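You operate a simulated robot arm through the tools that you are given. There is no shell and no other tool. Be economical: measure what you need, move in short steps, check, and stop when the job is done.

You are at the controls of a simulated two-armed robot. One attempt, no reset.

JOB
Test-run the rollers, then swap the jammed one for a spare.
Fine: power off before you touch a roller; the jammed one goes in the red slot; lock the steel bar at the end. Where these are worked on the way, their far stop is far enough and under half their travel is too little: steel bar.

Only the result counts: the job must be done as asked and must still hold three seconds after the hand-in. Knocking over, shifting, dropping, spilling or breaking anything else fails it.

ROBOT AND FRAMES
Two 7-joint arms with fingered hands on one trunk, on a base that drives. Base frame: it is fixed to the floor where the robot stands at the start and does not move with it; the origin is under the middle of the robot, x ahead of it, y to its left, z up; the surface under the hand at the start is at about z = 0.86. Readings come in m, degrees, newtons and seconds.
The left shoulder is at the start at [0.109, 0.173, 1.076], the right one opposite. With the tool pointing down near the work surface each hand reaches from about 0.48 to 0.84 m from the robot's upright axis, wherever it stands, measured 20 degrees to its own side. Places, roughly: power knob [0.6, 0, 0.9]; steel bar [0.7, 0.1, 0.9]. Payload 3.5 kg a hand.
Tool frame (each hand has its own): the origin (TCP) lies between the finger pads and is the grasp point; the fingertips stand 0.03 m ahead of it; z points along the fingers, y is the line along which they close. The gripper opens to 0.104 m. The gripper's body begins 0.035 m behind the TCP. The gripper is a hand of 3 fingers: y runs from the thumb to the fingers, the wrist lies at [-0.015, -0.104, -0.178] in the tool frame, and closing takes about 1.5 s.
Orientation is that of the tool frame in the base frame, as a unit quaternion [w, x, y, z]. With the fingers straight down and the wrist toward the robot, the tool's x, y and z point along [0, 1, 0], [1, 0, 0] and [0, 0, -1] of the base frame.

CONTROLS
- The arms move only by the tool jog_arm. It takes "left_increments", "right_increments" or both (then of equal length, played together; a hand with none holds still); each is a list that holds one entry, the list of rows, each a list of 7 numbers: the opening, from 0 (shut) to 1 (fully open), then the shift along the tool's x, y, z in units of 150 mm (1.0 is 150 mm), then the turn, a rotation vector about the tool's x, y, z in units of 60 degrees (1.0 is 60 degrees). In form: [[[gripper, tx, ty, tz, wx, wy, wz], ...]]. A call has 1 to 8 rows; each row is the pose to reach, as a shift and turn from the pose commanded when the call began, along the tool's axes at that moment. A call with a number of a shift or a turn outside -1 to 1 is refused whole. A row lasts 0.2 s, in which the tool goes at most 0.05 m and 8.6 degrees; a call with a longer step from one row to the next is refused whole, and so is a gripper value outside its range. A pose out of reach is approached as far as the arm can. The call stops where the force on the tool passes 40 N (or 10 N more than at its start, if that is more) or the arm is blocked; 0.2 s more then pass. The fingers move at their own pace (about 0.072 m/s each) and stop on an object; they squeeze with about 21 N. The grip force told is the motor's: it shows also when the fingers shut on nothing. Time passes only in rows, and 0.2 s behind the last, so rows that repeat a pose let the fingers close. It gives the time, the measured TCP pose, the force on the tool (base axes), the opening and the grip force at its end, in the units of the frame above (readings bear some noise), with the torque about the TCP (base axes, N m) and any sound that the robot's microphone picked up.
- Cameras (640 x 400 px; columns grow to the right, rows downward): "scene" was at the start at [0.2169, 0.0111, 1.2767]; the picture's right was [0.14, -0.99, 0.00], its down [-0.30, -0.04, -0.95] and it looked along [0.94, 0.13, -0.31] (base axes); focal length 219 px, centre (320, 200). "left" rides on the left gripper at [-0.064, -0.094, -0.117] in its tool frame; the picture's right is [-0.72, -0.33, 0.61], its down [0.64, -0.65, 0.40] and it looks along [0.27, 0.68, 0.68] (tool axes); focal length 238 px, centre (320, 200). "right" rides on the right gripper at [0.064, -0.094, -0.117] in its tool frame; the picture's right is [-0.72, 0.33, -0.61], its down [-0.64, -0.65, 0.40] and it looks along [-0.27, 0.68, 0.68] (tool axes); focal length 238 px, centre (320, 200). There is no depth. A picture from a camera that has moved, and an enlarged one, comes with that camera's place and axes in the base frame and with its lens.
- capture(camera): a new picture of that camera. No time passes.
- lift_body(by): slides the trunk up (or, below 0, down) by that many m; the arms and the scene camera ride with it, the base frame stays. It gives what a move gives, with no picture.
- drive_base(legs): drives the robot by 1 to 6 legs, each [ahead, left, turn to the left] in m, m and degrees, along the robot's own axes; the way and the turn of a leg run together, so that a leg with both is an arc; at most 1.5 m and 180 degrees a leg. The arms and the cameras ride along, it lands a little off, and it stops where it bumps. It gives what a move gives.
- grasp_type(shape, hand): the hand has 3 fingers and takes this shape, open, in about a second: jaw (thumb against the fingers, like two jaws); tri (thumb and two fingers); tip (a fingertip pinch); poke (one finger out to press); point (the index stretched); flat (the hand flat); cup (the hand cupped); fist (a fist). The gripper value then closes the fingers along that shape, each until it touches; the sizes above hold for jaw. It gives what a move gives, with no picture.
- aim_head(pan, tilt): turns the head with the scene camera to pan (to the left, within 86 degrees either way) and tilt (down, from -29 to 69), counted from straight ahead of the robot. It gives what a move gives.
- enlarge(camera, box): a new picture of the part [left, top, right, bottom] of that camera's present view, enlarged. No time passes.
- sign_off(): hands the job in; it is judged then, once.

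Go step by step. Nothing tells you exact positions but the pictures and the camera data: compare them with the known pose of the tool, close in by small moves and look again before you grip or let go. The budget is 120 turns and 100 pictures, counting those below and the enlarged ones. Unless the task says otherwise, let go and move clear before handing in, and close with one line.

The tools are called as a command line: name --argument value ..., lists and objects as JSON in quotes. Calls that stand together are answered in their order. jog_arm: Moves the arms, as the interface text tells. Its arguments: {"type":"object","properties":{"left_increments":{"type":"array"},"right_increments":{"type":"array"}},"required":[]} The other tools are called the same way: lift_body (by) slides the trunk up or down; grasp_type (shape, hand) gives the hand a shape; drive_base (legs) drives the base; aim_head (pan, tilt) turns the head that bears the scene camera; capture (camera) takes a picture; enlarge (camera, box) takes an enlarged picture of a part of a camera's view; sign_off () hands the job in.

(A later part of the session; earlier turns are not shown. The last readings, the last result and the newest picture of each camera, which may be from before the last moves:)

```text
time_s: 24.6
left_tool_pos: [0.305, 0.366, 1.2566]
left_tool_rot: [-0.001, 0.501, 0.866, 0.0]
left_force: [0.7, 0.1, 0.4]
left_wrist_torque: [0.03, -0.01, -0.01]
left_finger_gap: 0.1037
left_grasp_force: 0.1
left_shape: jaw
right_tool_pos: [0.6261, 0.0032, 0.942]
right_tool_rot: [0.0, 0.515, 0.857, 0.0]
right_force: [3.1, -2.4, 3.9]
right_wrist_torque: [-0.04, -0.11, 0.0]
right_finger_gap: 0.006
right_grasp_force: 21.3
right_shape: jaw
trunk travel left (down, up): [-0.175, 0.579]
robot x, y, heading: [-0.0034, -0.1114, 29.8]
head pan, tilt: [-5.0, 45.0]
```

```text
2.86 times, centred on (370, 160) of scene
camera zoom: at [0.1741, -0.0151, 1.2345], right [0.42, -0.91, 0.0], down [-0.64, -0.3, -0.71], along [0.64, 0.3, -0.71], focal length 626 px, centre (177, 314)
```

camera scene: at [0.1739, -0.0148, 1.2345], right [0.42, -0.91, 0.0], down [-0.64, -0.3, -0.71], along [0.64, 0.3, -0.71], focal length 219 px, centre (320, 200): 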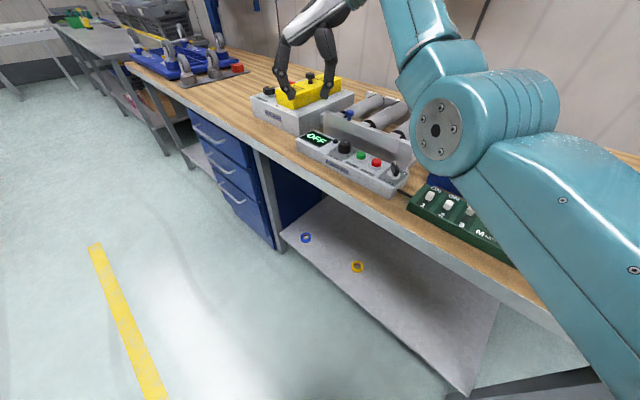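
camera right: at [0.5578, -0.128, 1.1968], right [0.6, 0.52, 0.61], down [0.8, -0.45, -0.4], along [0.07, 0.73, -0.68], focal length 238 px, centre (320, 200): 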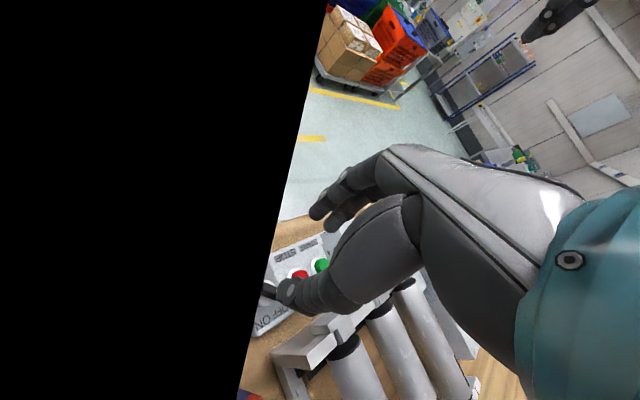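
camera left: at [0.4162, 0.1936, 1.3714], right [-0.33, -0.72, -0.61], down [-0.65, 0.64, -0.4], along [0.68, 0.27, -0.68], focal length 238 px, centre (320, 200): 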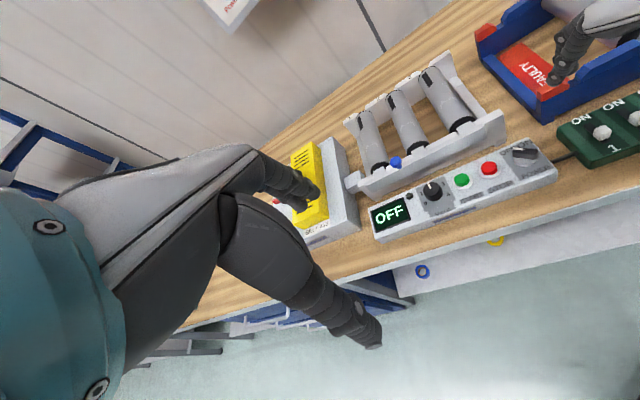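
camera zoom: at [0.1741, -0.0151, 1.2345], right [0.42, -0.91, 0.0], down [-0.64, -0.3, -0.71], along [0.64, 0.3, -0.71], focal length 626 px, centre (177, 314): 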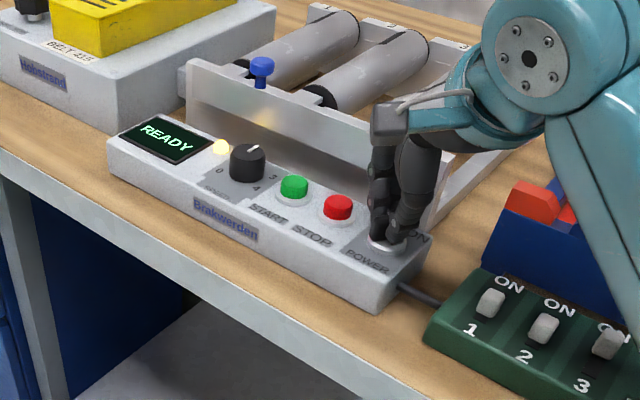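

READY is shown. Releasing, rising, and shaping the right hand for poking the START button.

jog_arm --right_increments '[[[0.35, 0, 0, 0, 0, 0, 0], [0.35, 0, 0, 0, 0, 0, 0], [0.35, 0, 0, -0.1, 0, 0, 0], [0.35, 0, 0, -0.4, 0, 0, 0], [0.35, 0, 0, -0.7, 0, 0, 0]]]'

grasp_type --shape "poke" --hand "right"

capture --camera "right"

enlarge --camera "scene" --box '[290, 50, 470, 230]'

```text
time_s: 25.8
left_tool_pos: [0.3051, 0.3651, 1.2558]
left_tool_rot: [0.0, 0.501, 0.866, 0.0]
left_force: [0.1, 0.2, 0.0]
left_wrist_torque: [-0.02, 0.05, -0.01]
left_finger_gap: 0.1036
left_grasp_force: 0.0
left_shape: jaw
right_tool_pos: [0.6277, 0.0039, 1.0492]
right_tool_rot: [0.0, 0.514, 0.858, -0.001]
right_force: [0.3, 0.0, -0.6]
right_wrist_torque: [0.01, 0.02, 0.02]
right_finger_gap: 0.036
right_grasp_force: 0.0
right_shape: jaw
trunk travel left (down, up): [-0.175, 0.579]
robot x, y, heading: [-0.0077, -0.1102, 29.8]
head pan, tilt: [-5.0, 45.0]
```

```text
time_s: 26.7
left_tool_pos: [0.3049, 0.3656, 1.2557]
left_tool_rot: [0.0, 0.5, 0.866, -0.001]
left_force: [0.5, 0.0, 0.3]
left_wrist_torque: [0.01, 0.01, -0.01]
left_finger_gap: 0.1038
left_grasp_force: 0.2
left_shape: jaw
right_tool_pos: [0.6268, 0.0029, 1.0471]
right_tool_rot: [-0.001, 0.513, 0.858, -0.001]
right_force: [1.1, -0.3, 0.2]
right_wrist_torque: [0.0, 0.0, 0.0]
right_finger_gap: 0.0
right_grasp_force: 0.1
right_shape: poke
trunk travel left (down, up): [-0.175, 0.579]
robot x, y, heading: [-0.0074, -0.1116, 30.0]
head pan, tilt: [-5.0, 45.0]
```

```text
68 pictures are left
camera right: at [0.5154, 0.0161, 1.1647], right [0.63, -0.48, 0.61], down [-0.27, -0.87, -0.4], along [0.73, 0.09, -0.68], focal length 238 px, centre (320, 200)
```

right: 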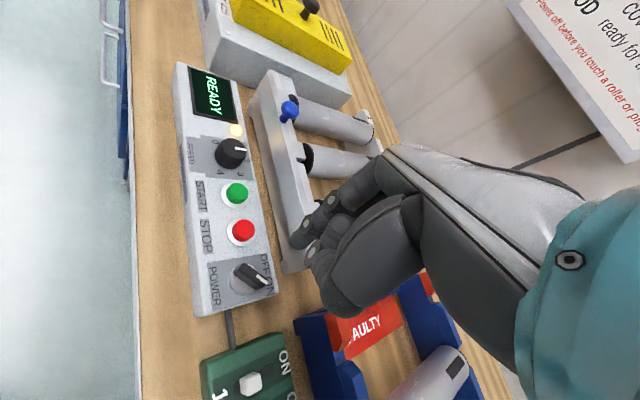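

```text
2.22 times, centred on (380, 140) of scene
camera zoom: at [0.1739, -0.0148, 1.2345], right [0.42, -0.91, 0.0], down [-0.64, -0.3, -0.71], along [0.64, 0.3, -0.71], focal length 487 px, centre (187, 333)
```

zoom: 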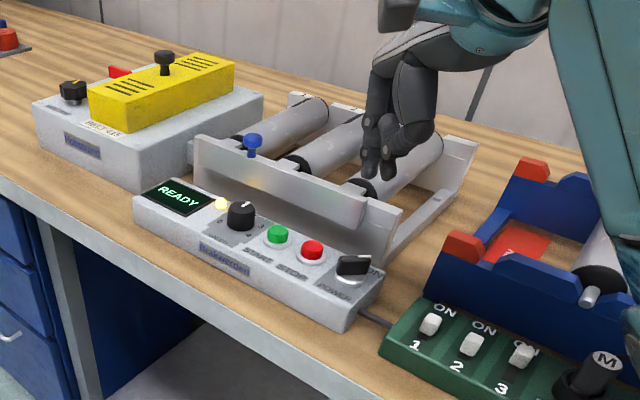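

The poke geometry is unclear, so I use jaw closed, whose tips sit on the tool axis. Going over START at about (0.658, 0.0945).

grasp_type --shape "jaw" --hand "right"

jog_arm --right_increments '[[[0, 0.15, 0.16, 0, 0, 0, 0], [0, 0.3, 0.32, 0, 0, 0, 0], [0, 0.44, 0.47, 0.1, 0, 0, 0], [0, 0.44, 0.47, 0.3, 0, 0, 0], [0, 0.44, 0.47, 0.4, 0, 0, 0], [0, 0.44, 0.47, 0.45, 0, 0, 0], [0, 0.44, 0.47, 0.45, 0, 0, 0]]]'

enlarge --camera "scene" --box '[310, 80, 430, 200]'

enlarge --camera "right" --box '[180, 120, 400, 340]'

```text
time_s: 27.6
left_tool_pos: [0.3052, 0.366, 1.2565]
left_tool_rot: [0.0, 0.5, 0.866, 0.0]
left_force: [0.5, -0.3, 0.9]
left_wrist_torque: [-0.02, 0.0, 0.03]
left_finger_gap: 0.1037
left_grasp_force: 0.1
left_shape: jaw
right_tool_pos: [0.6284, 0.0042, 1.0472]
right_tool_rot: [-0.001, 0.514, 0.858, -0.001]
right_force: [-0.2, 0.0, -0.4]
right_wrist_torque: [-0.01, -0.03, -0.02]
right_finger_gap: 0.1041
right_grasp_force: 0.0
right_shape: jaw
trunk travel left (down, up): [-0.175, 0.579]
robot x, y, heading: [-0.0067, -0.1084, 30.0]
head pan, tilt: [-5.0, 45.0]
```

```text
time_s: 29.2
left_tool_pos: [0.3048, 0.3661, 1.2562]
left_tool_rot: [0.0, 0.501, 0.866, 0.0]
left_force: [-0.6, 0.0, 0.0]
left_wrist_torque: [0.04, -0.01, 0.02]
left_finger_gap: 0.1039
left_grasp_force: 0.0
left_shape: jaw
right_tool_pos: [0.6587, 0.0958, 0.9787]
right_tool_rot: [-0.001, 0.513, 0.858, 0.0]
right_force: [-0.1, -1.0, -0.3]
right_wrist_torque: [-0.03, 0.0, 0.01]
right_finger_gap: 0.0002
right_grasp_force: 20.8
right_shape: jaw
trunk travel left (down, up): [-0.175, 0.579]
robot x, y, heading: [-0.0043, -0.1094, 30.2]
head pan, tilt: [-5.0, 45.0]
```

```text
3.33 times, centred on (370, 140) of scene
camera zoom: at [0.1739, -0.0148, 1.2345], right [0.42, -0.91, 0.0], down [-0.64, -0.3, -0.71], along [0.64, 0.3, -0.71], focal length 731 px, centre (153, 400)
```

zoom: 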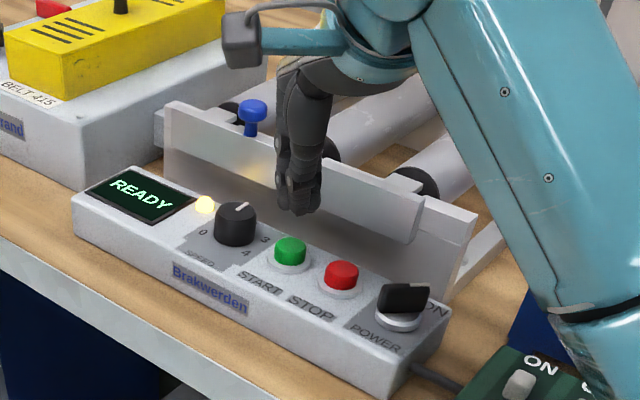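

```text
1.82 times, centred on (290, 230) of right
camera zoom: at [0.5468, 0.1076, 1.0961], right [0.63, -0.48, 0.61], down [-0.27, -0.87, -0.4], along [0.73, 0.09, -0.68], focal length 433 px, centre (374, 146)
```

zoom: 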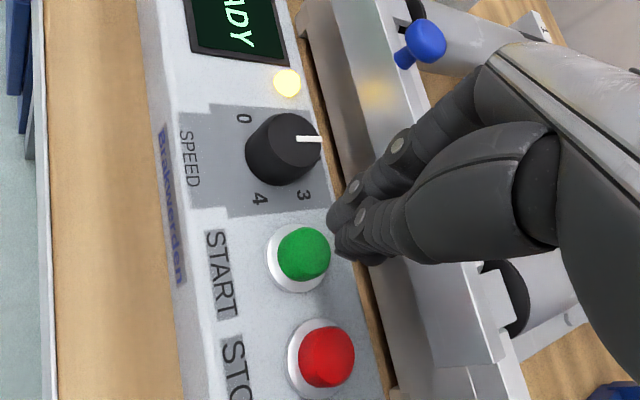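

Aligned over START. Pressing down slowly.

jog_arm --right_increments '[[[0, 0, 0.02, 0.1, 0, 0, 0], [0, 0, 0.02, 0.18, 0, 0, 0], [0, 0, 0.02, 0.24, 0, 0, 0], [0, 0, 0.02, 0.28, 0, 0, 0], [0, 0, 0.02, 0.31, 0, 0, 0]]]'

enlarge --camera "scene" --box '[310, 60, 470, 200]'

```text
time_s: 30.4
left_tool_pos: [0.303, 0.3651, 1.2585]
left_tool_rot: [0.0, 0.501, 0.865, 0.002]
left_force: [1.0, -0.2, 0.1]
left_wrist_torque: [0.01, 0.03, 0.01]
left_finger_gap: 0.1038
left_grasp_force: 0.0
left_shape: jaw
right_tool_pos: [0.6606, 0.0962, 0.9401]
right_tool_rot: [0.004, 0.513, 0.858, 0.008]
right_force: [4.5, -1.9, 33.6]
right_wrist_torque: [-0.05, -0.1, 0.0]
right_finger_gap: 0.0
right_grasp_force: 20.9
right_shape: jaw
trunk travel left (down, up): [-0.175, 0.579]
robot x, y, heading: [-0.0066, -0.109, 30.1]
head pan, tilt: [-5.0, 45.0]
heard: click
```

```text
2.86 times, centred on (390, 130) of scene
camera zoom: at [0.1712, -0.0162, 1.2356], right [0.42, -0.91, 0.0], down [-0.64, -0.3, -0.71], along [0.64, 0.3, -0.71], focal length 626 px, centre (120, 400)
```

zoom: 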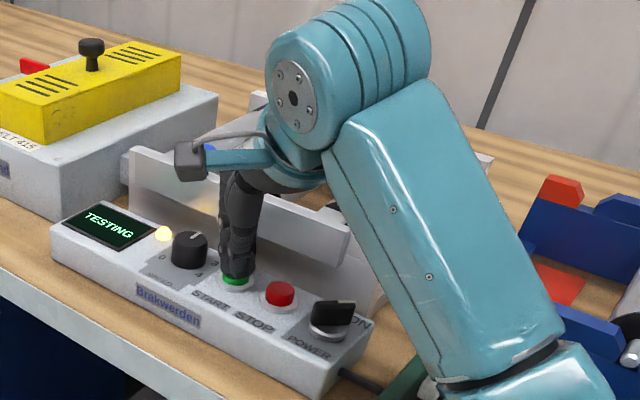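

TESTING. Raising the hand and watching the rollers.

jog_arm --right_increments '[[[0, 0, 0, -0.2, 0, 0, 0], [0, 0, -0.2, -0.5, 0, 0, 0], [0, 0, -0.4, -0.7, 0, 0, 0]]]'

capture --camera "right"

jog_arm --right_increments '[[[0, 0, 0, 0, 0, 0, 0]]]'

capture --camera "right"

```text
refused: row 2 steps farther than a row can; nothing moved
```

```text
63 pictures are left
camera right: at [0.5469, 0.1072, 1.0565], right [0.62, -0.49, 0.62], down [-0.27, -0.87, -0.42], along [0.74, 0.09, -0.67], focal length 238 px, centre (320, 200)
```

right: 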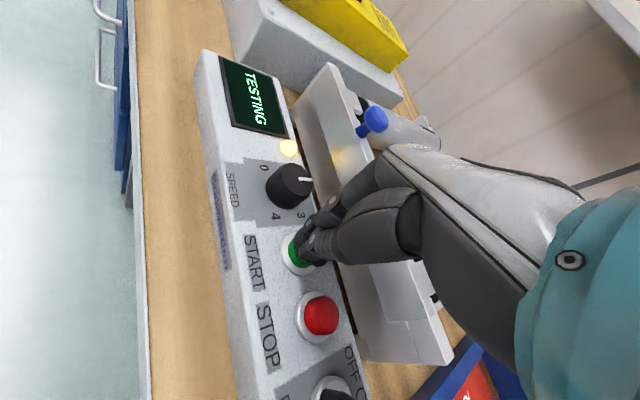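

```text
time_s: 30.8
left_tool_pos: [0.3016, 0.3636, 1.2579]
left_tool_rot: [0.002, 0.501, 0.865, 0.001]
left_force: [0.1, 0.1, 0.3]
left_wrist_torque: [0.0, -0.01, 0.0]
left_finger_gap: 0.1039
left_grasp_force: 0.1
left_shape: jaw
right_tool_pos: [0.6597, 0.0951, 0.9412]
right_tool_rot: [0.003, 0.514, 0.858, 0.007]
right_force: [7.3, -1.9, 38.9]
right_wrist_torque: [-0.02, -0.2, -0.04]
right_finger_gap: 0.0
right_grasp_force: 20.9
right_shape: jaw
trunk travel left (down, up): [-0.175, 0.579]
robot x, y, heading: [-0.0083, -0.1093, 29.8]
head pan, tilt: [-5.0, 45.0]
```

```text
62 pictures are left
camera right: at [0.5468, 0.1073, 1.0564], right [0.62, -0.49, 0.62], down [-0.27, -0.87, -0.41], along [0.74, 0.09, -0.67], focal length 238 px, centre (320, 200)
```

right: 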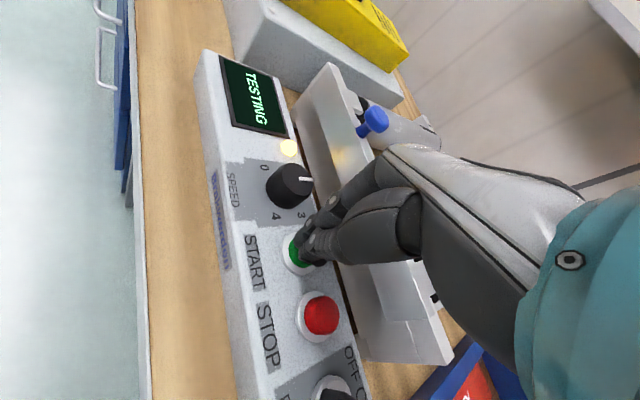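

jog_arm --right_increments '[[[0, 0, 0, -0.3, 0, 0, 0], [0, 0, -0.1, -0.6, 0, 0, 0], [0, 0, -0.25, -0.85, 0, 0, 0], [0, -0.1, -0.4, -1.0, 0, 0, 0]]]'

capture --camera "right"

jog_arm --right_increments '[[[0, 0, 0, 0, 0, 0, 0]]]'

enlarge --camera "right" --box '[180, 20, 420, 260]'

```text
time_s: 31.8
left_tool_pos: [0.3053, 0.3659, 1.2554]
left_tool_rot: [0.0, 0.501, 0.865, 0.001]
left_force: [-0.1, 0.3, -0.6]
left_wrist_torque: [0.03, 0.01, 0.02]
left_finger_gap: 0.1039
left_grasp_force: 0.1
left_shape: jaw
right_tool_pos: [0.614, 0.0542, 1.0827]
right_tool_rot: [0.0, 0.513, 0.858, -0.002]
right_force: [-0.7, -0.8, 1.0]
right_wrist_torque: [-0.01, 0.0, -0.01]
right_finger_gap: 0.0
right_grasp_force: 21.7
right_shape: jaw
trunk travel left (down, up): [-0.175, 0.579]
robot x, y, heading: [-0.0056, -0.1128, 29.9]
head pan, tilt: [-5.0, 45.0]
```

```text
61 pictures are left
camera right: at [0.5025, 0.0666, 1.1997], right [0.63, -0.48, 0.61], down [-0.27, -0.87, -0.4], along [0.73, 0.08, -0.68], focal length 238 px, centre (320, 200)
```

right: 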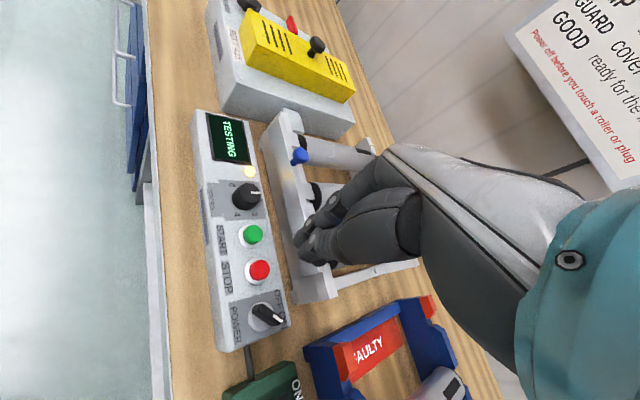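

```text
time_s: 32.2
left_tool_pos: [0.3046, 0.3659, 1.2552]
left_tool_rot: [0.001, 0.501, 0.866, -0.001]
left_force: [-0.4, -0.6, 0.6]
left_wrist_torque: [-0.04, 0.02, 0.01]
left_finger_gap: 0.1036
left_grasp_force: 0.0
left_shape: jaw
right_tool_pos: [0.6144, 0.0529, 1.0827]
right_tool_rot: [0.0, 0.513, 0.858, 0.0]
right_force: [0.3, 0.1, -0.5]
right_wrist_torque: [0.0, -0.01, -0.01]
right_finger_gap: 0.0003
right_grasp_force: 21.0
right_shape: jaw
trunk travel left (down, up): [-0.175, 0.579]
robot x, y, heading: [-0.0145, -0.1111, 29.7]
head pan, tilt: [-5.0, 45.0]
```

```text
1.67 times, centred on (300, 140) of right
camera zoom: at [0.5028, 0.0669, 1.1997], right [0.63, -0.48, 0.61], down [-0.27, -0.87, -0.4], along [0.73, 0.09, -0.68], focal length 397 px, centre (353, 300)
```

zoom: 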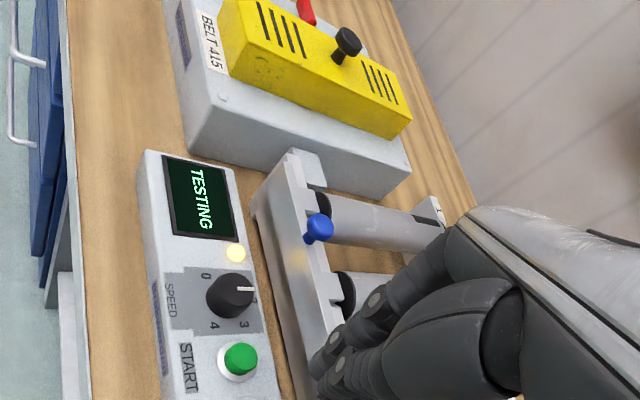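

The hand blocks the rollers; moving it to the right to clear both views.

jog_arm --right_increments '[[[0, -0.3, 0, -0.1, 0, 0, 0], [0, -0.6, -0.1, -0.1, 0, 0, 0], [0, -0.85, -0.2, -0.1, 0, 0, 0], [0, -1.0, -0.4, -0.1, 0, 0, 0]]]'

capture --camera "scene"

capture --camera "right"

```text
time_s: 33.2
left_tool_pos: [0.3046, 0.3656, 1.2562]
left_tool_rot: [0.0, 0.501, 0.866, 0.001]
left_force: [0.0, 0.3, 0.0]
left_wrist_torque: [0.0, -0.02, 0.01]
left_finger_gap: 0.1036
left_grasp_force: 0.1
left_shape: jaw
right_tool_pos: [0.6332, -0.1072, 1.0977]
right_tool_rot: [0.001, 0.513, 0.858, 0.0]
right_force: [-0.2, -0.2, 0.4]
right_wrist_torque: [0.02, 0.01, -0.01]
right_finger_gap: 0.0
right_grasp_force: 21.2
right_shape: jaw
trunk travel left (down, up): [-0.175, 0.579]
robot x, y, heading: [-0.0109, -0.1053, 29.7]
head pan, tilt: [-5.0, 45.0]
```

```text
59 pictures are left
camera scene: at [0.1736, -0.0155, 1.2346], right [0.42, -0.91, 0.0], down [-0.64, -0.3, -0.71], along [0.64, 0.3, -0.71], focal length 219 px, centre (320, 200)
```

scene: 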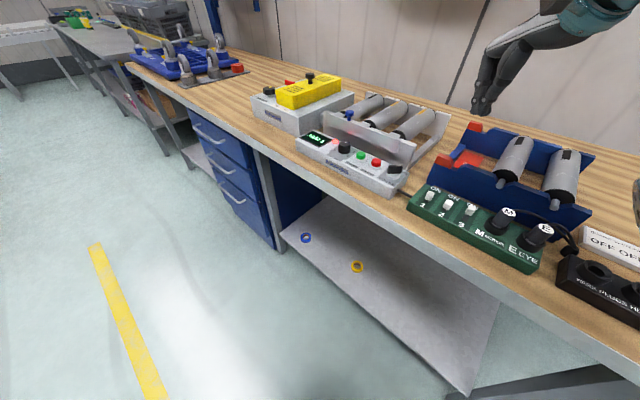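

```text
58 pictures are left
camera right: at [0.5213, -0.0944, 1.2153], right [0.63, -0.48, 0.61], down [-0.27, -0.87, -0.4], along [0.73, 0.09, -0.68], focal length 238 px, centre (320, 200)
```

right: 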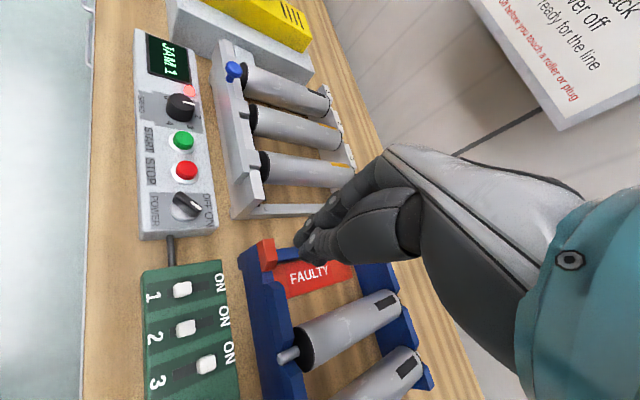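

The display reads "JAM 1". I verify with close-ups of the display and roller marks.

enlarge --camera "right" --box '[120, 20, 360, 220]'

enlarge --camera "scene" --box '[290, 80, 460, 200]'

```text
2.00 times, centred on (240, 120) of right
camera zoom: at [0.5213, -0.0944, 1.2153], right [0.63, -0.48, 0.61], down [-0.27, -0.87, -0.4], along [0.73, 0.09, -0.68], focal length 477 px, centre (480, 360)
```

zoom: 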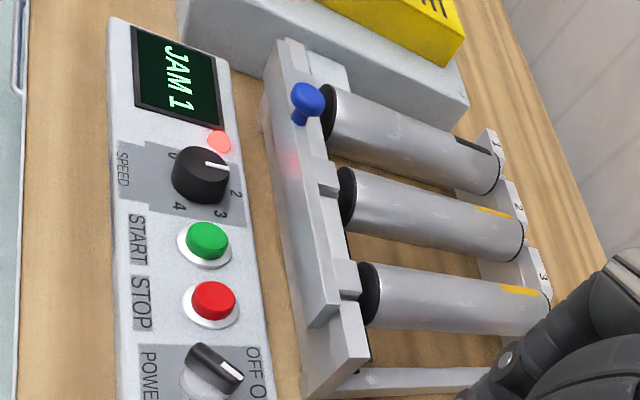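

```text
3.33 times, centred on (375, 140) of scene
camera zoom: at [0.1736, -0.0155, 1.2346], right [0.42, -0.91, 0.0], down [-0.64, -0.3, -0.71], along [0.64, 0.3, -0.71], focal length 731 px, centre (137, 400)
```

zoom: 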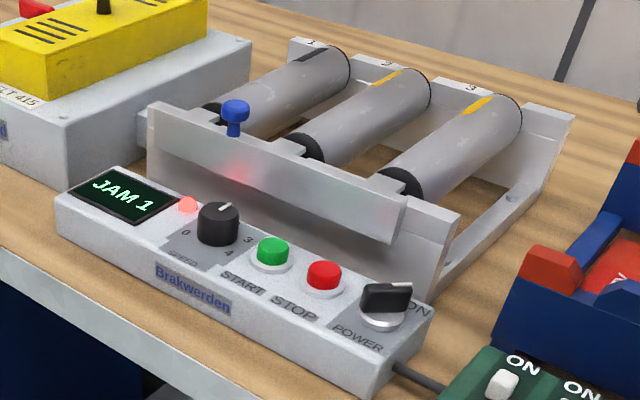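

Confirmed: rollers 2 and 3 turned, roller 1 (leftmost) is jammed. Now going back to the power knob to switch off.

jog_arm --right_increments '[[[0.2, 0.2, 0.1, 0, 0, 0, 0], [0.42, 0.45, 0.2, 0, 0, 0, 0], [0.42, 0.665, 0.311, 0.1, 0, 0, 0], [0.42, 0.665, 0.311, 0.4, 0, 0, 0], [0.42, 0.665, 0.311, 0.7, 0, 0, 0], [0.42, 0.665, 0.311, 0.7, 0, 0, 0]]]'

enlarge --camera "scene" --box '[330, 110, 450, 230]'

enlarge --camera "right" --box '[180, 120, 400, 340]'

```text
time_s: 34.6
left_tool_pos: [0.3052, 0.3658, 1.2556]
left_tool_rot: [0.0, 0.5, 0.866, 0.0]
left_force: [-0.2, 0.1, -0.3]
left_wrist_torque: [0.05, 0.03, 0.03]
left_finger_gap: 0.1037
left_grasp_force: 0.1
left_shape: jaw
right_tool_pos: [0.6275, 0.0048, 0.9934]
right_tool_rot: [0.0, 0.514, 0.858, 0.0]
right_force: [0.1, 0.2, -0.5]
right_wrist_torque: [0.02, 0.0, 0.01]
right_finger_gap: 0.0433
right_grasp_force: 0.0
right_shape: jaw
trunk travel left (down, up): [-0.175, 0.579]
robot x, y, heading: [-0.0095, -0.1124, 29.9]
head pan, tilt: [-5.0, 45.0]
```

```text
3.33 times, centred on (390, 170) of scene
camera zoom: at [0.1738, -0.0149, 1.2345], right [0.42, -0.91, 0.0], down [-0.64, -0.3, -0.71], along [0.64, 0.3, -0.71], focal length 731 px, centre (87, 300)
```

zoom: 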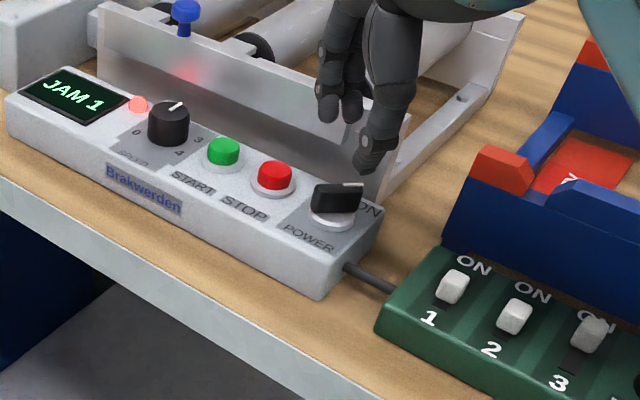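

```text
1.82 times, centred on (290, 230) of right
camera zoom: at [0.5155, 0.0175, 1.1099], right [0.63, -0.48, 0.61], down [-0.27, -0.87, -0.4], along [0.73, 0.09, -0.68], focal length 433 px, centre (374, 146)
```

zoom: 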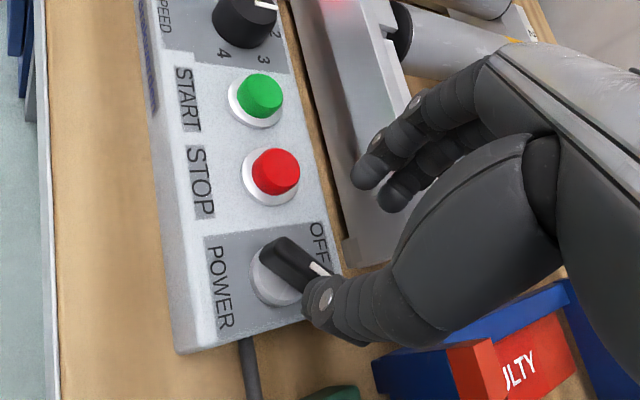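

Fingers straddle the knob. Descending, gripping.

jog_arm --right_increments '[[[0.42, 0, 0, 0.12, 0, 0, 0], [0.42, 0, 0, 0.24, 0, 0, 0], [0.42, 0, 0, 0.335, 0, 0, 0], [0.3, 0, 0, 0.335, 0, 0, 0], [0, 0, 0, 0.335, 0, 0, 0], [0, 0, 0, 0.335, 0, 0, 0], [0, 0, 0, 0.335, 0, 0, 0], [0, 0, 0, 0.335, 0, 0, 0]]]'

jog_arm --right_increments '[[[0, 0, 0, 0, 0, 0, -0.12], [0, 0, 0, 0, 0, 0, -0.24], [0, 0, 0, 0, 0, 0, -0.36], [0, 0, 0, 0, 0, 0, -0.48], [0, 0, 0, 0, 0, 0, -0.6], [0, 0, 0, 0, 0, 0, -0.72], [0, 0, 0, 0, 0, 0, -0.84]]]'

jog_arm --right_increments '[[[0, 0, 0, 0, 0, 0, -0.12], [0, 0, 0, 0, 0, 0, -0.24], [0, 0, 0, 0, 0, 0, -0.36], [0, 0, 0, 0, 0, 0, -0.48], [0, 0, 0, 0, 0, 0, -0.58]]]'

enlarge --camera "scene" --box '[290, 90, 450, 230]'

```text
time_s: 36.4
left_tool_pos: [0.3054, 0.3665, 1.2559]
left_tool_rot: [0.001, 0.501, 0.866, 0.001]
left_force: [0.0, -0.7, -0.2]
left_wrist_torque: [-0.02, 0.01, -0.02]
left_finger_gap: 0.1036
left_grasp_force: 0.1
left_shape: jaw
right_tool_pos: [0.6292, 0.0045, 0.9417]
right_tool_rot: [0.001, 0.514, 0.858, -0.001]
right_force: [-0.5, -0.3, -2.4]
right_wrist_torque: [0.0, 0.0, 0.02]
right_finger_gap: 0.006
right_grasp_force: 21.5
right_shape: jaw
trunk travel left (down, up): [-0.175, 0.579]
robot x, y, heading: [-0.0068, -0.1101, 29.9]
head pan, tilt: [-5.0, 45.0]
```

```text
time_s: 38.0
left_tool_pos: [0.3042, 0.3658, 1.2561]
left_tool_rot: [0.0, 0.501, 0.865, 0.0]
left_force: [-0.4, 0.5, 0.6]
left_wrist_torque: [0.01, -0.05, -0.03]
left_finger_gap: 0.1035
left_grasp_force: 0.0
left_shape: jaw
right_tool_pos: [0.6273, 0.0051, 0.9416]
right_tool_rot: [0.0, 0.098, 0.995, 0.0]
right_force: [-8.4, 1.5, -3.5]
right_wrist_torque: [0.06, 0.21, -0.03]
right_finger_gap: 0.0056
right_grasp_force: 20.8
right_shape: jaw
trunk travel left (down, up): [-0.175, 0.579]
robot x, y, heading: [-0.0084, -0.1103, 29.8]
head pan, tilt: [-5.0, 45.0]
```

```text
time_s: 39.2
left_tool_pos: [0.3045, 0.3651, 1.2565]
left_tool_rot: [0.0, 0.501, 0.865, -0.001]
left_force: [0.2, -0.6, -0.1]
left_wrist_torque: [-0.01, -0.01, -0.01]
left_finger_gap: 0.1037
left_grasp_force: 0.1
left_shape: jaw
right_tool_pos: [0.626, 0.0044, 0.9435]
right_tool_rot: [0.0, -0.204, 0.979, -0.001]
right_force: [-10.8, -4.7, -3.5]
right_wrist_torque: [-0.05, 0.23, -0.03]
right_finger_gap: 0.0055
right_grasp_force: 20.8
right_shape: jaw
trunk travel left (down, up): [-0.175, 0.579]
robot x, y, heading: [-0.0096, -0.1122, 30.0]
head pan, tilt: [-5.0, 45.0]
```

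```text
2.86 times, centred on (370, 160) of scene
camera zoom: at [0.1731, -0.0153, 1.2346], right [0.42, -0.91, 0.0], down [-0.64, -0.3, -0.71], along [0.64, 0.3, -0.71], focal length 626 px, centre (177, 314)
```

zoom: 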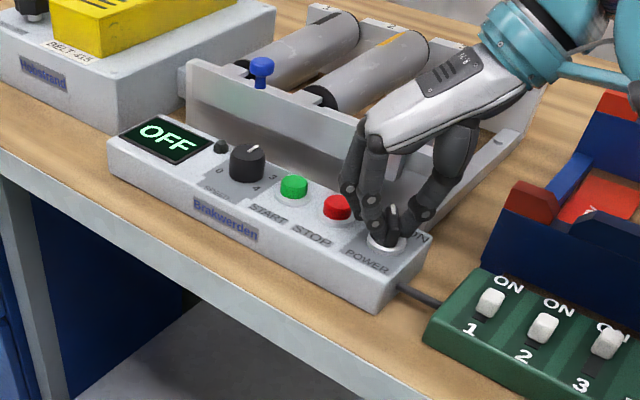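

Power is OFF. Releasing and lifting, then unwinding the hand to inspect the steel bar closely.

jog_arm --right_increments '[[[0.35, 0, 0, 0, 0, 0, 0], [0.35, 0, 0, 0, 0, 0, 0], [0.35, 0, 0, -0.1, 0, 0, 0], [0.35, 0, 0, -0.4, 0, 0, 0], [0.35, 0, 0, -0.7, 0, 0, 0.1], [0.35, 0.1, 0, -0.8, 0, 0, 0.24], [0.35, 0.1, 0, -0.8, 0, 0, 0.38], [0.35, 0.1, 0, -0.8, 0, 0, 0.52]]]'

capture --camera "right"

enlarge --camera "scene" --box '[290, 80, 460, 200]'

```text
time_s: 41.0
left_tool_pos: [0.306, 0.3662, 1.2564]
left_tool_rot: [-0.001, 0.501, 0.865, 0.0]
left_force: [0.7, 0.2, 0.0]
left_wrist_torque: [0.02, -0.02, 0.05]
left_finger_gap: 0.1037
left_grasp_force: 0.0
left_shape: jaw
right_tool_pos: [0.6138, -0.0019, 1.0631]
right_tool_rot: [-0.001, 0.07, 0.998, -0.001]
right_force: [0.3, -0.1, 0.2]
right_wrist_torque: [0.0, -0.02, 0.0]
right_finger_gap: 0.0359
right_grasp_force: 0.2
right_shape: jaw
trunk travel left (down, up): [-0.175, 0.579]
robot x, y, heading: [-0.0068, -0.1087, 29.8]
head pan, tilt: [-5.0, 45.0]
```

```text
52 pictures are left
camera right: at [0.5387, -0.0857, 1.1796], right [0.76, 0.22, 0.61], down [0.54, -0.74, -0.4], along [0.36, 0.64, -0.68], focal length 238 px, centre (320, 200)
```

right: 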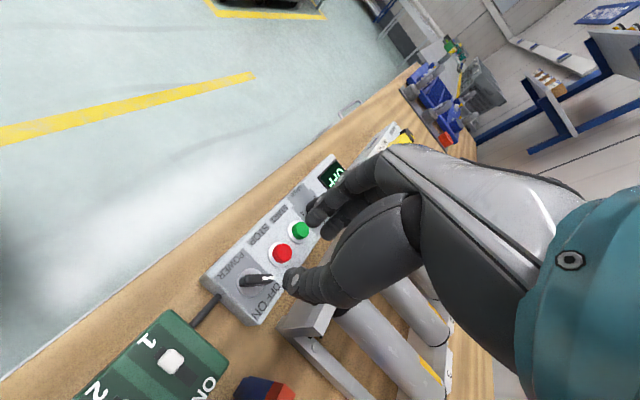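

```text
3.33 times, centred on (375, 140) of scene
camera zoom: at [0.1738, -0.0149, 1.2345], right [0.42, -0.91, 0.0], down [-0.64, -0.3, -0.71], along [0.64, 0.3, -0.71], focal length 731 px, centre (137, 400)
```

zoom: 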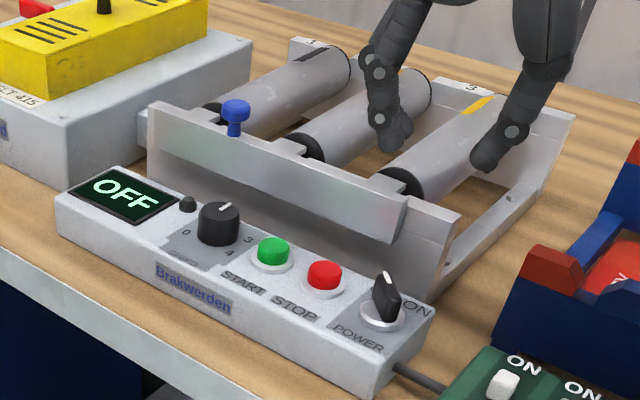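

Repositioning the base closer to the frame's left part, with the hand raised and turned to the frame's slide direction (about 67°).

jog_arm --right_increments '[[[0.42, 0, 0, -0.15, 0, 0, 0.12], [0.42, 0, 0, -0.3, 0, 0, 0.25], [0.42, 0, -0.2, -0.3, 0, 0, 0.25]]]'

drive_base --legs '[[0.1, 0.09, 0]]'

capture --camera "right"

capture --camera "scene"

```text
time_s: 41.8
left_tool_pos: [0.306, 0.3646, 1.2558]
left_tool_rot: [0.0, 0.501, 0.866, 0.001]
left_force: [0.6, -0.2, -0.1]
left_wrist_torque: [0.0, -0.02, 0.0]
left_finger_gap: 0.1039
left_grasp_force: 0.1
left_shape: jaw
right_tool_pos: [0.6097, -0.0323, 1.1088]
right_tool_rot: [0.0, 0.198, 0.98, 0.001]
right_force: [-0.2, -0.7, 0.6]
right_wrist_torque: [0.03, 0.01, -0.02]
right_finger_gap: 0.0433
right_grasp_force: 0.1
right_shape: jaw
trunk travel left (down, up): [-0.175, 0.579]
robot x, y, heading: [-0.0052, -0.1127, 30.0]
head pan, tilt: [-5.0, 45.0]
```

```text
time_s: 43.1
left_tool_pos: [0.3481, 0.4932, 1.2549]
left_tool_rot: [0.0, 0.501, 0.866, 0.0]
left_force: [0.2, 0.4, -0.3]
left_wrist_torque: [-0.02, -0.01, -0.01]
left_finger_gap: 0.1035
left_grasp_force: 0.0
left_shape: jaw
right_tool_pos: [0.6515, 0.0972, 1.1076]
right_tool_rot: [0.0, 0.198, 0.98, -0.001]
right_force: [0.5, 0.9, 0.2]
right_wrist_torque: [-0.01, 0.0, -0.01]
right_finger_gap: 0.0432
right_grasp_force: 0.1
right_shape: jaw
trunk travel left (down, up): [-0.175, 0.579]
robot x, y, heading: [0.0325, 0.0199, 29.9]
head pan, tilt: [-5.0, 45.0]
```

```text
50 pictures are left
camera right: at [0.5573, 0.0357, 1.225], right [0.79, 0.02, 0.61], down [0.34, -0.85, -0.4], along [0.51, 0.53, -0.68], focal length 238 px, centre (320, 200)
```

right: 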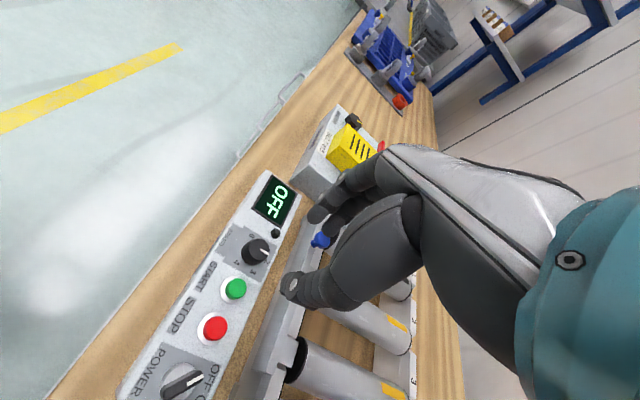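

```text
49 pictures are left
camera scene: at [0.2162, 0.1134, 1.2343], right [0.42, -0.91, 0.0], down [-0.64, -0.3, -0.71], along [0.64, 0.3, -0.71], focal length 219 px, centre (320, 200)
```

scene: 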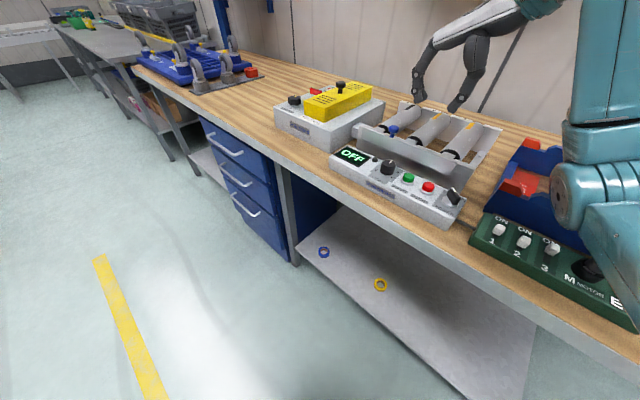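

enlarge --camera "right" --box '[240, 190, 440, 400]'

enlarge --camera "scene" --box '[340, 90, 510, 210]'

```text
1.90 times, centred on (340, 295) of right
camera zoom: at [0.5573, 0.0357, 1.225], right [0.79, 0.02, 0.61], down [0.34, -0.85, -0.4], along [0.51, 0.53, -0.68], focal length 454 px, centre (282, 19)
```

zoom: 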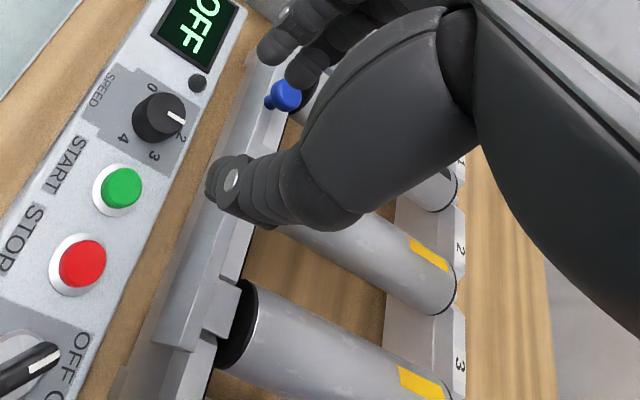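

```text
3.33 times, centred on (425, 150) of scene
camera zoom: at [0.2162, 0.1134, 1.2343], right [0.42, -0.91, 0.0], down [-0.64, -0.3, -0.71], along [0.64, 0.3, -0.71], focal length 731 px, centre (-30, 367)
```

zoom: 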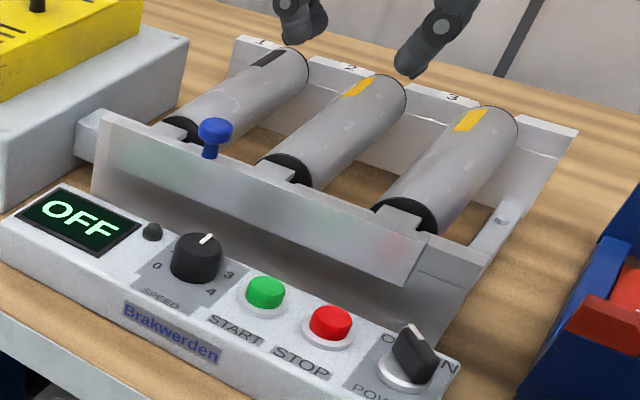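

The bar carries tabs over each axle and the blue knob slides it along the rail; knob at (0.752, 0.163), z 0.954–0.983. Moving over it with fingers either side along the slide direction.

jog_arm --right_increments '[[[0.42, -0.13, 0.22, 0, 0, 0, 0], [0.42, -0.26, 0.44, 0, 0, 0, 0], [0.42, -0.396, 0.666, 0.05, 0, 0, 0], [0.42, -0.396, 0.666, 0.3, 0, 0, 0], [0.42, -0.396, 0.666, 0.52, 0, 0, 0], [0.42, -0.396, 0.666, 0.52, 0, 0, 0]]]'

enlarge --camera "scene" --box '[340, 70, 480, 190]'

enlarge --camera "right" --box '[220, 160, 440, 380]'

```text
time_s: 44.5
left_tool_pos: [0.3475, 0.4929, 1.2562]
left_tool_rot: [0.0, 0.5, 0.866, 0.0]
left_force: [0.3, 0.4, 0.7]
left_wrist_torque: [-0.03, -0.01, 0.02]
left_finger_gap: 0.1039
left_grasp_force: 0.1
left_shape: jaw
right_tool_pos: [0.7453, 0.1668, 1.0304]
right_tool_rot: [0.0, 0.198, 0.98, 0.0]
right_force: [-0.5, -0.1, -0.1]
right_wrist_torque: [-0.02, 0.02, 0.01]
right_finger_gap: 0.043
right_grasp_force: 0.0
right_shape: jaw
trunk travel left (down, up): [-0.175, 0.579]
robot x, y, heading: [0.0341, 0.0181, 29.8]
head pan, tilt: [-5.0, 45.0]
```

```text
3.33 times, centred on (410, 130) of scene
camera zoom: at [0.2158, 0.1124, 1.2345], right [0.42, -0.91, 0.0], down [-0.64, -0.3, -0.71], along [0.64, 0.3, -0.71], focal length 731 px, centre (20, 433)
```

zoom: 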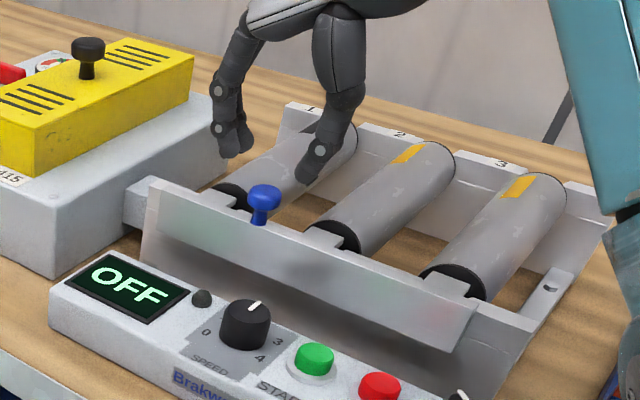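

```text
1.82 times, centred on (330, 270) of right
camera zoom: at [0.6502, 0.1045, 1.1476], right [0.79, 0.02, 0.61], down [0.34, -0.85, -0.4], along [0.51, 0.53, -0.68], focal length 433 px, centre (302, 73)
```

zoom: 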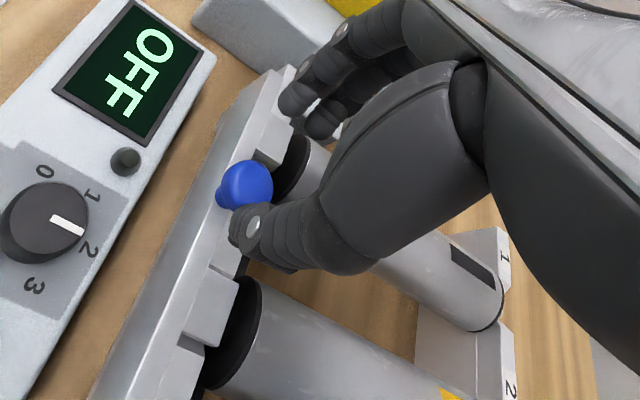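

Aligned. Descending to z≈0.990 and closing on the knob.

jog_arm --right_increments '[[[0.42, 0, 0, 0.1, 0, 0, 0], [0.42, 0, 0, 0.2, 0, 0, 0], [0.42, 0, 0, 0.27, 0, 0, 0], [0.2, 0, 0, 0.27, 0, 0, 0], [0, 0, 0, 0.27, 0, 0, 0], [0, 0, 0, 0.27, 0, 0, 0], [0, 0, 0, 0.27, 0, 0, 0]]]'

enlarge --camera "scene" --box '[340, 70, 480, 190]'

enlarge --camera "right" --box '[220, 160, 440, 380]'

```text
time_s: 46.1
left_tool_pos: [0.3459, 0.4923, 1.2567]
left_tool_rot: [0.0, 0.501, 0.866, 0.001]
left_force: [0.4, 0.0, 0.4]
left_wrist_torque: [-0.01, 0.0, 0.02]
left_finger_gap: 0.1035
left_grasp_force: 0.1
left_shape: jaw
right_tool_pos: [0.7425, 0.1655, 0.9862]
right_tool_rot: [-0.001, 0.197, 0.98, -0.002]
right_force: [-4.2, -1.0, -7.6]
right_wrist_torque: [0.01, 0.02, 0.0]
right_finger_gap: 0.0111
right_grasp_force: 21.4
right_shape: jaw
trunk travel left (down, up): [-0.175, 0.579]
robot x, y, heading: [0.0316, 0.0177, 30.1]
head pan, tilt: [-5.0, 45.0]
```

```text
3.33 times, centred on (410, 130) of scene
camera zoom: at [0.2162, 0.1125, 1.2343], right [0.42, -0.91, 0.0], down [-0.64, -0.3, -0.71], along [0.64, 0.3, -0.71], focal length 731 px, centre (20, 433)
```

zoom: 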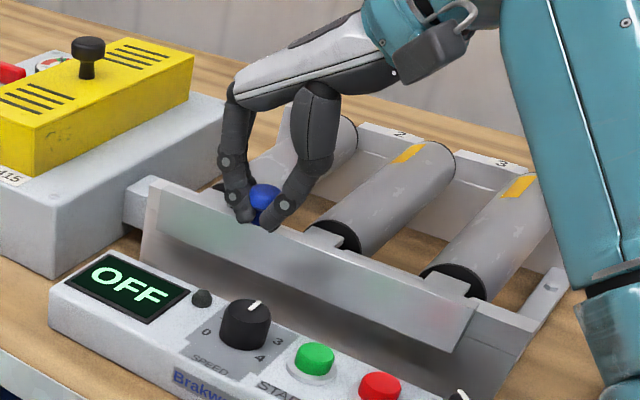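

```text
1.82 times, centred on (330, 270) of right
camera zoom: at [0.6503, 0.104, 1.105], right [0.79, 0.02, 0.61], down [0.34, -0.85, -0.4], along [0.51, 0.52, -0.68], focal length 433 px, centre (302, 73)
```

zoom: 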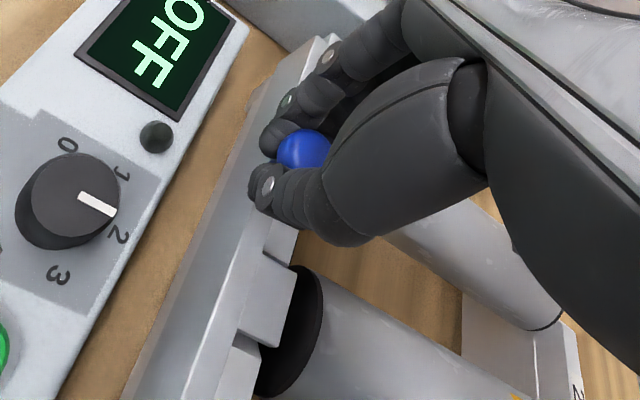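

The knob is held. Sliding the bar along the rail to the right (tool -y), in small steps.

jog_arm --right_increments '[[[0, 0, -0.04, 0, 0, 0, 0], [0, 0, -0.08, 0, 0, 0, 0], [0, 0, -0.12, 0, 0, 0, 0], [0, 0, -0.16, 0, 0, 0, 0]]]'

enlarge --camera "scene" --box '[340, 70, 480, 190]'

```text
time_s: 47.1
left_tool_pos: [0.3487, 0.4929, 1.2552]
left_tool_rot: [0.0, 0.501, 0.866, -0.001]
left_force: [1.0, 0.1, -0.1]
left_wrist_torque: [0.0, -0.01, 0.03]
left_finger_gap: 0.1036
left_grasp_force: 0.0
left_shape: jaw
right_tool_pos: [0.7346, 0.1426, 0.9866]
right_tool_rot: [-0.001, 0.198, 0.98, -0.002]
right_force: [2.5, 0.3, -10.8]
right_wrist_torque: [0.06, -0.11, 0.01]
right_finger_gap: 0.0112
right_grasp_force: 20.8
right_shape: jaw
trunk travel left (down, up): [-0.175, 0.579]
robot x, y, heading: [0.033, 0.0164, 29.8]
head pan, tilt: [-5.0, 45.0]
```

```text
3.33 times, centred on (410, 130) of scene
camera zoom: at [0.2172, 0.1127, 1.2342], right [0.42, -0.91, 0.0], down [-0.64, -0.3, -0.71], along [0.64, 0.3, -0.71], focal length 731 px, centre (20, 433)
```

zoom: 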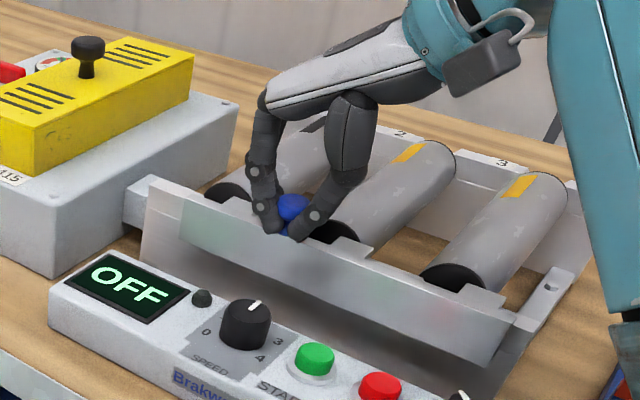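

The bar slides right easily. Continuing to its far stop.

jog_arm --right_increments '[[[0, 0, -0.04, 0, 0, 0, 0], [0, 0, -0.08, 0, 0, 0, 0], [0, 0, -0.12, 0, 0, 0, 0], [0, 0, -0.16, 0, 0, 0, 0], [0, 0, -0.2, 0, 0, 0, 0]]]'

enlarge --camera "scene" --box '[340, 70, 480, 190]'

```text
time_s: 48.3
left_tool_pos: [0.3477, 0.4943, 1.2553]
left_tool_rot: [0.0, 0.5, 0.866, -0.001]
left_force: [0.5, -0.3, -0.7]
left_wrist_torque: [0.02, 0.02, 0.0]
left_finger_gap: 0.1035
left_grasp_force: 0.1
left_shape: jaw
right_tool_pos: [0.7228, 0.1175, 0.992]
right_tool_rot: [0.002, 0.197, 0.98, 0.003]
right_force: [10.3, 17.5, 4.8]
right_wrist_torque: [0.48, -0.44, 0.07]
right_finger_gap: 0.011
right_grasp_force: 21.2
right_shape: jaw
trunk travel left (down, up): [-0.175, 0.579]
robot x, y, heading: [0.0367, 0.0153, 30.3]
head pan, tilt: [-5.0, 45.0]
```

```text
3.33 times, centred on (410, 130) of scene
camera zoom: at [0.2163, 0.1142, 1.2346], right [0.42, -0.91, 0.0], down [-0.64, -0.3, -0.71], along [0.64, 0.3, -0.71], focal length 731 px, centre (20, 433)
```

zoom: 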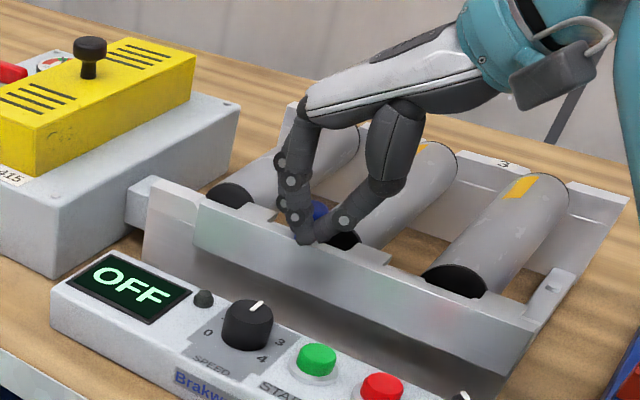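

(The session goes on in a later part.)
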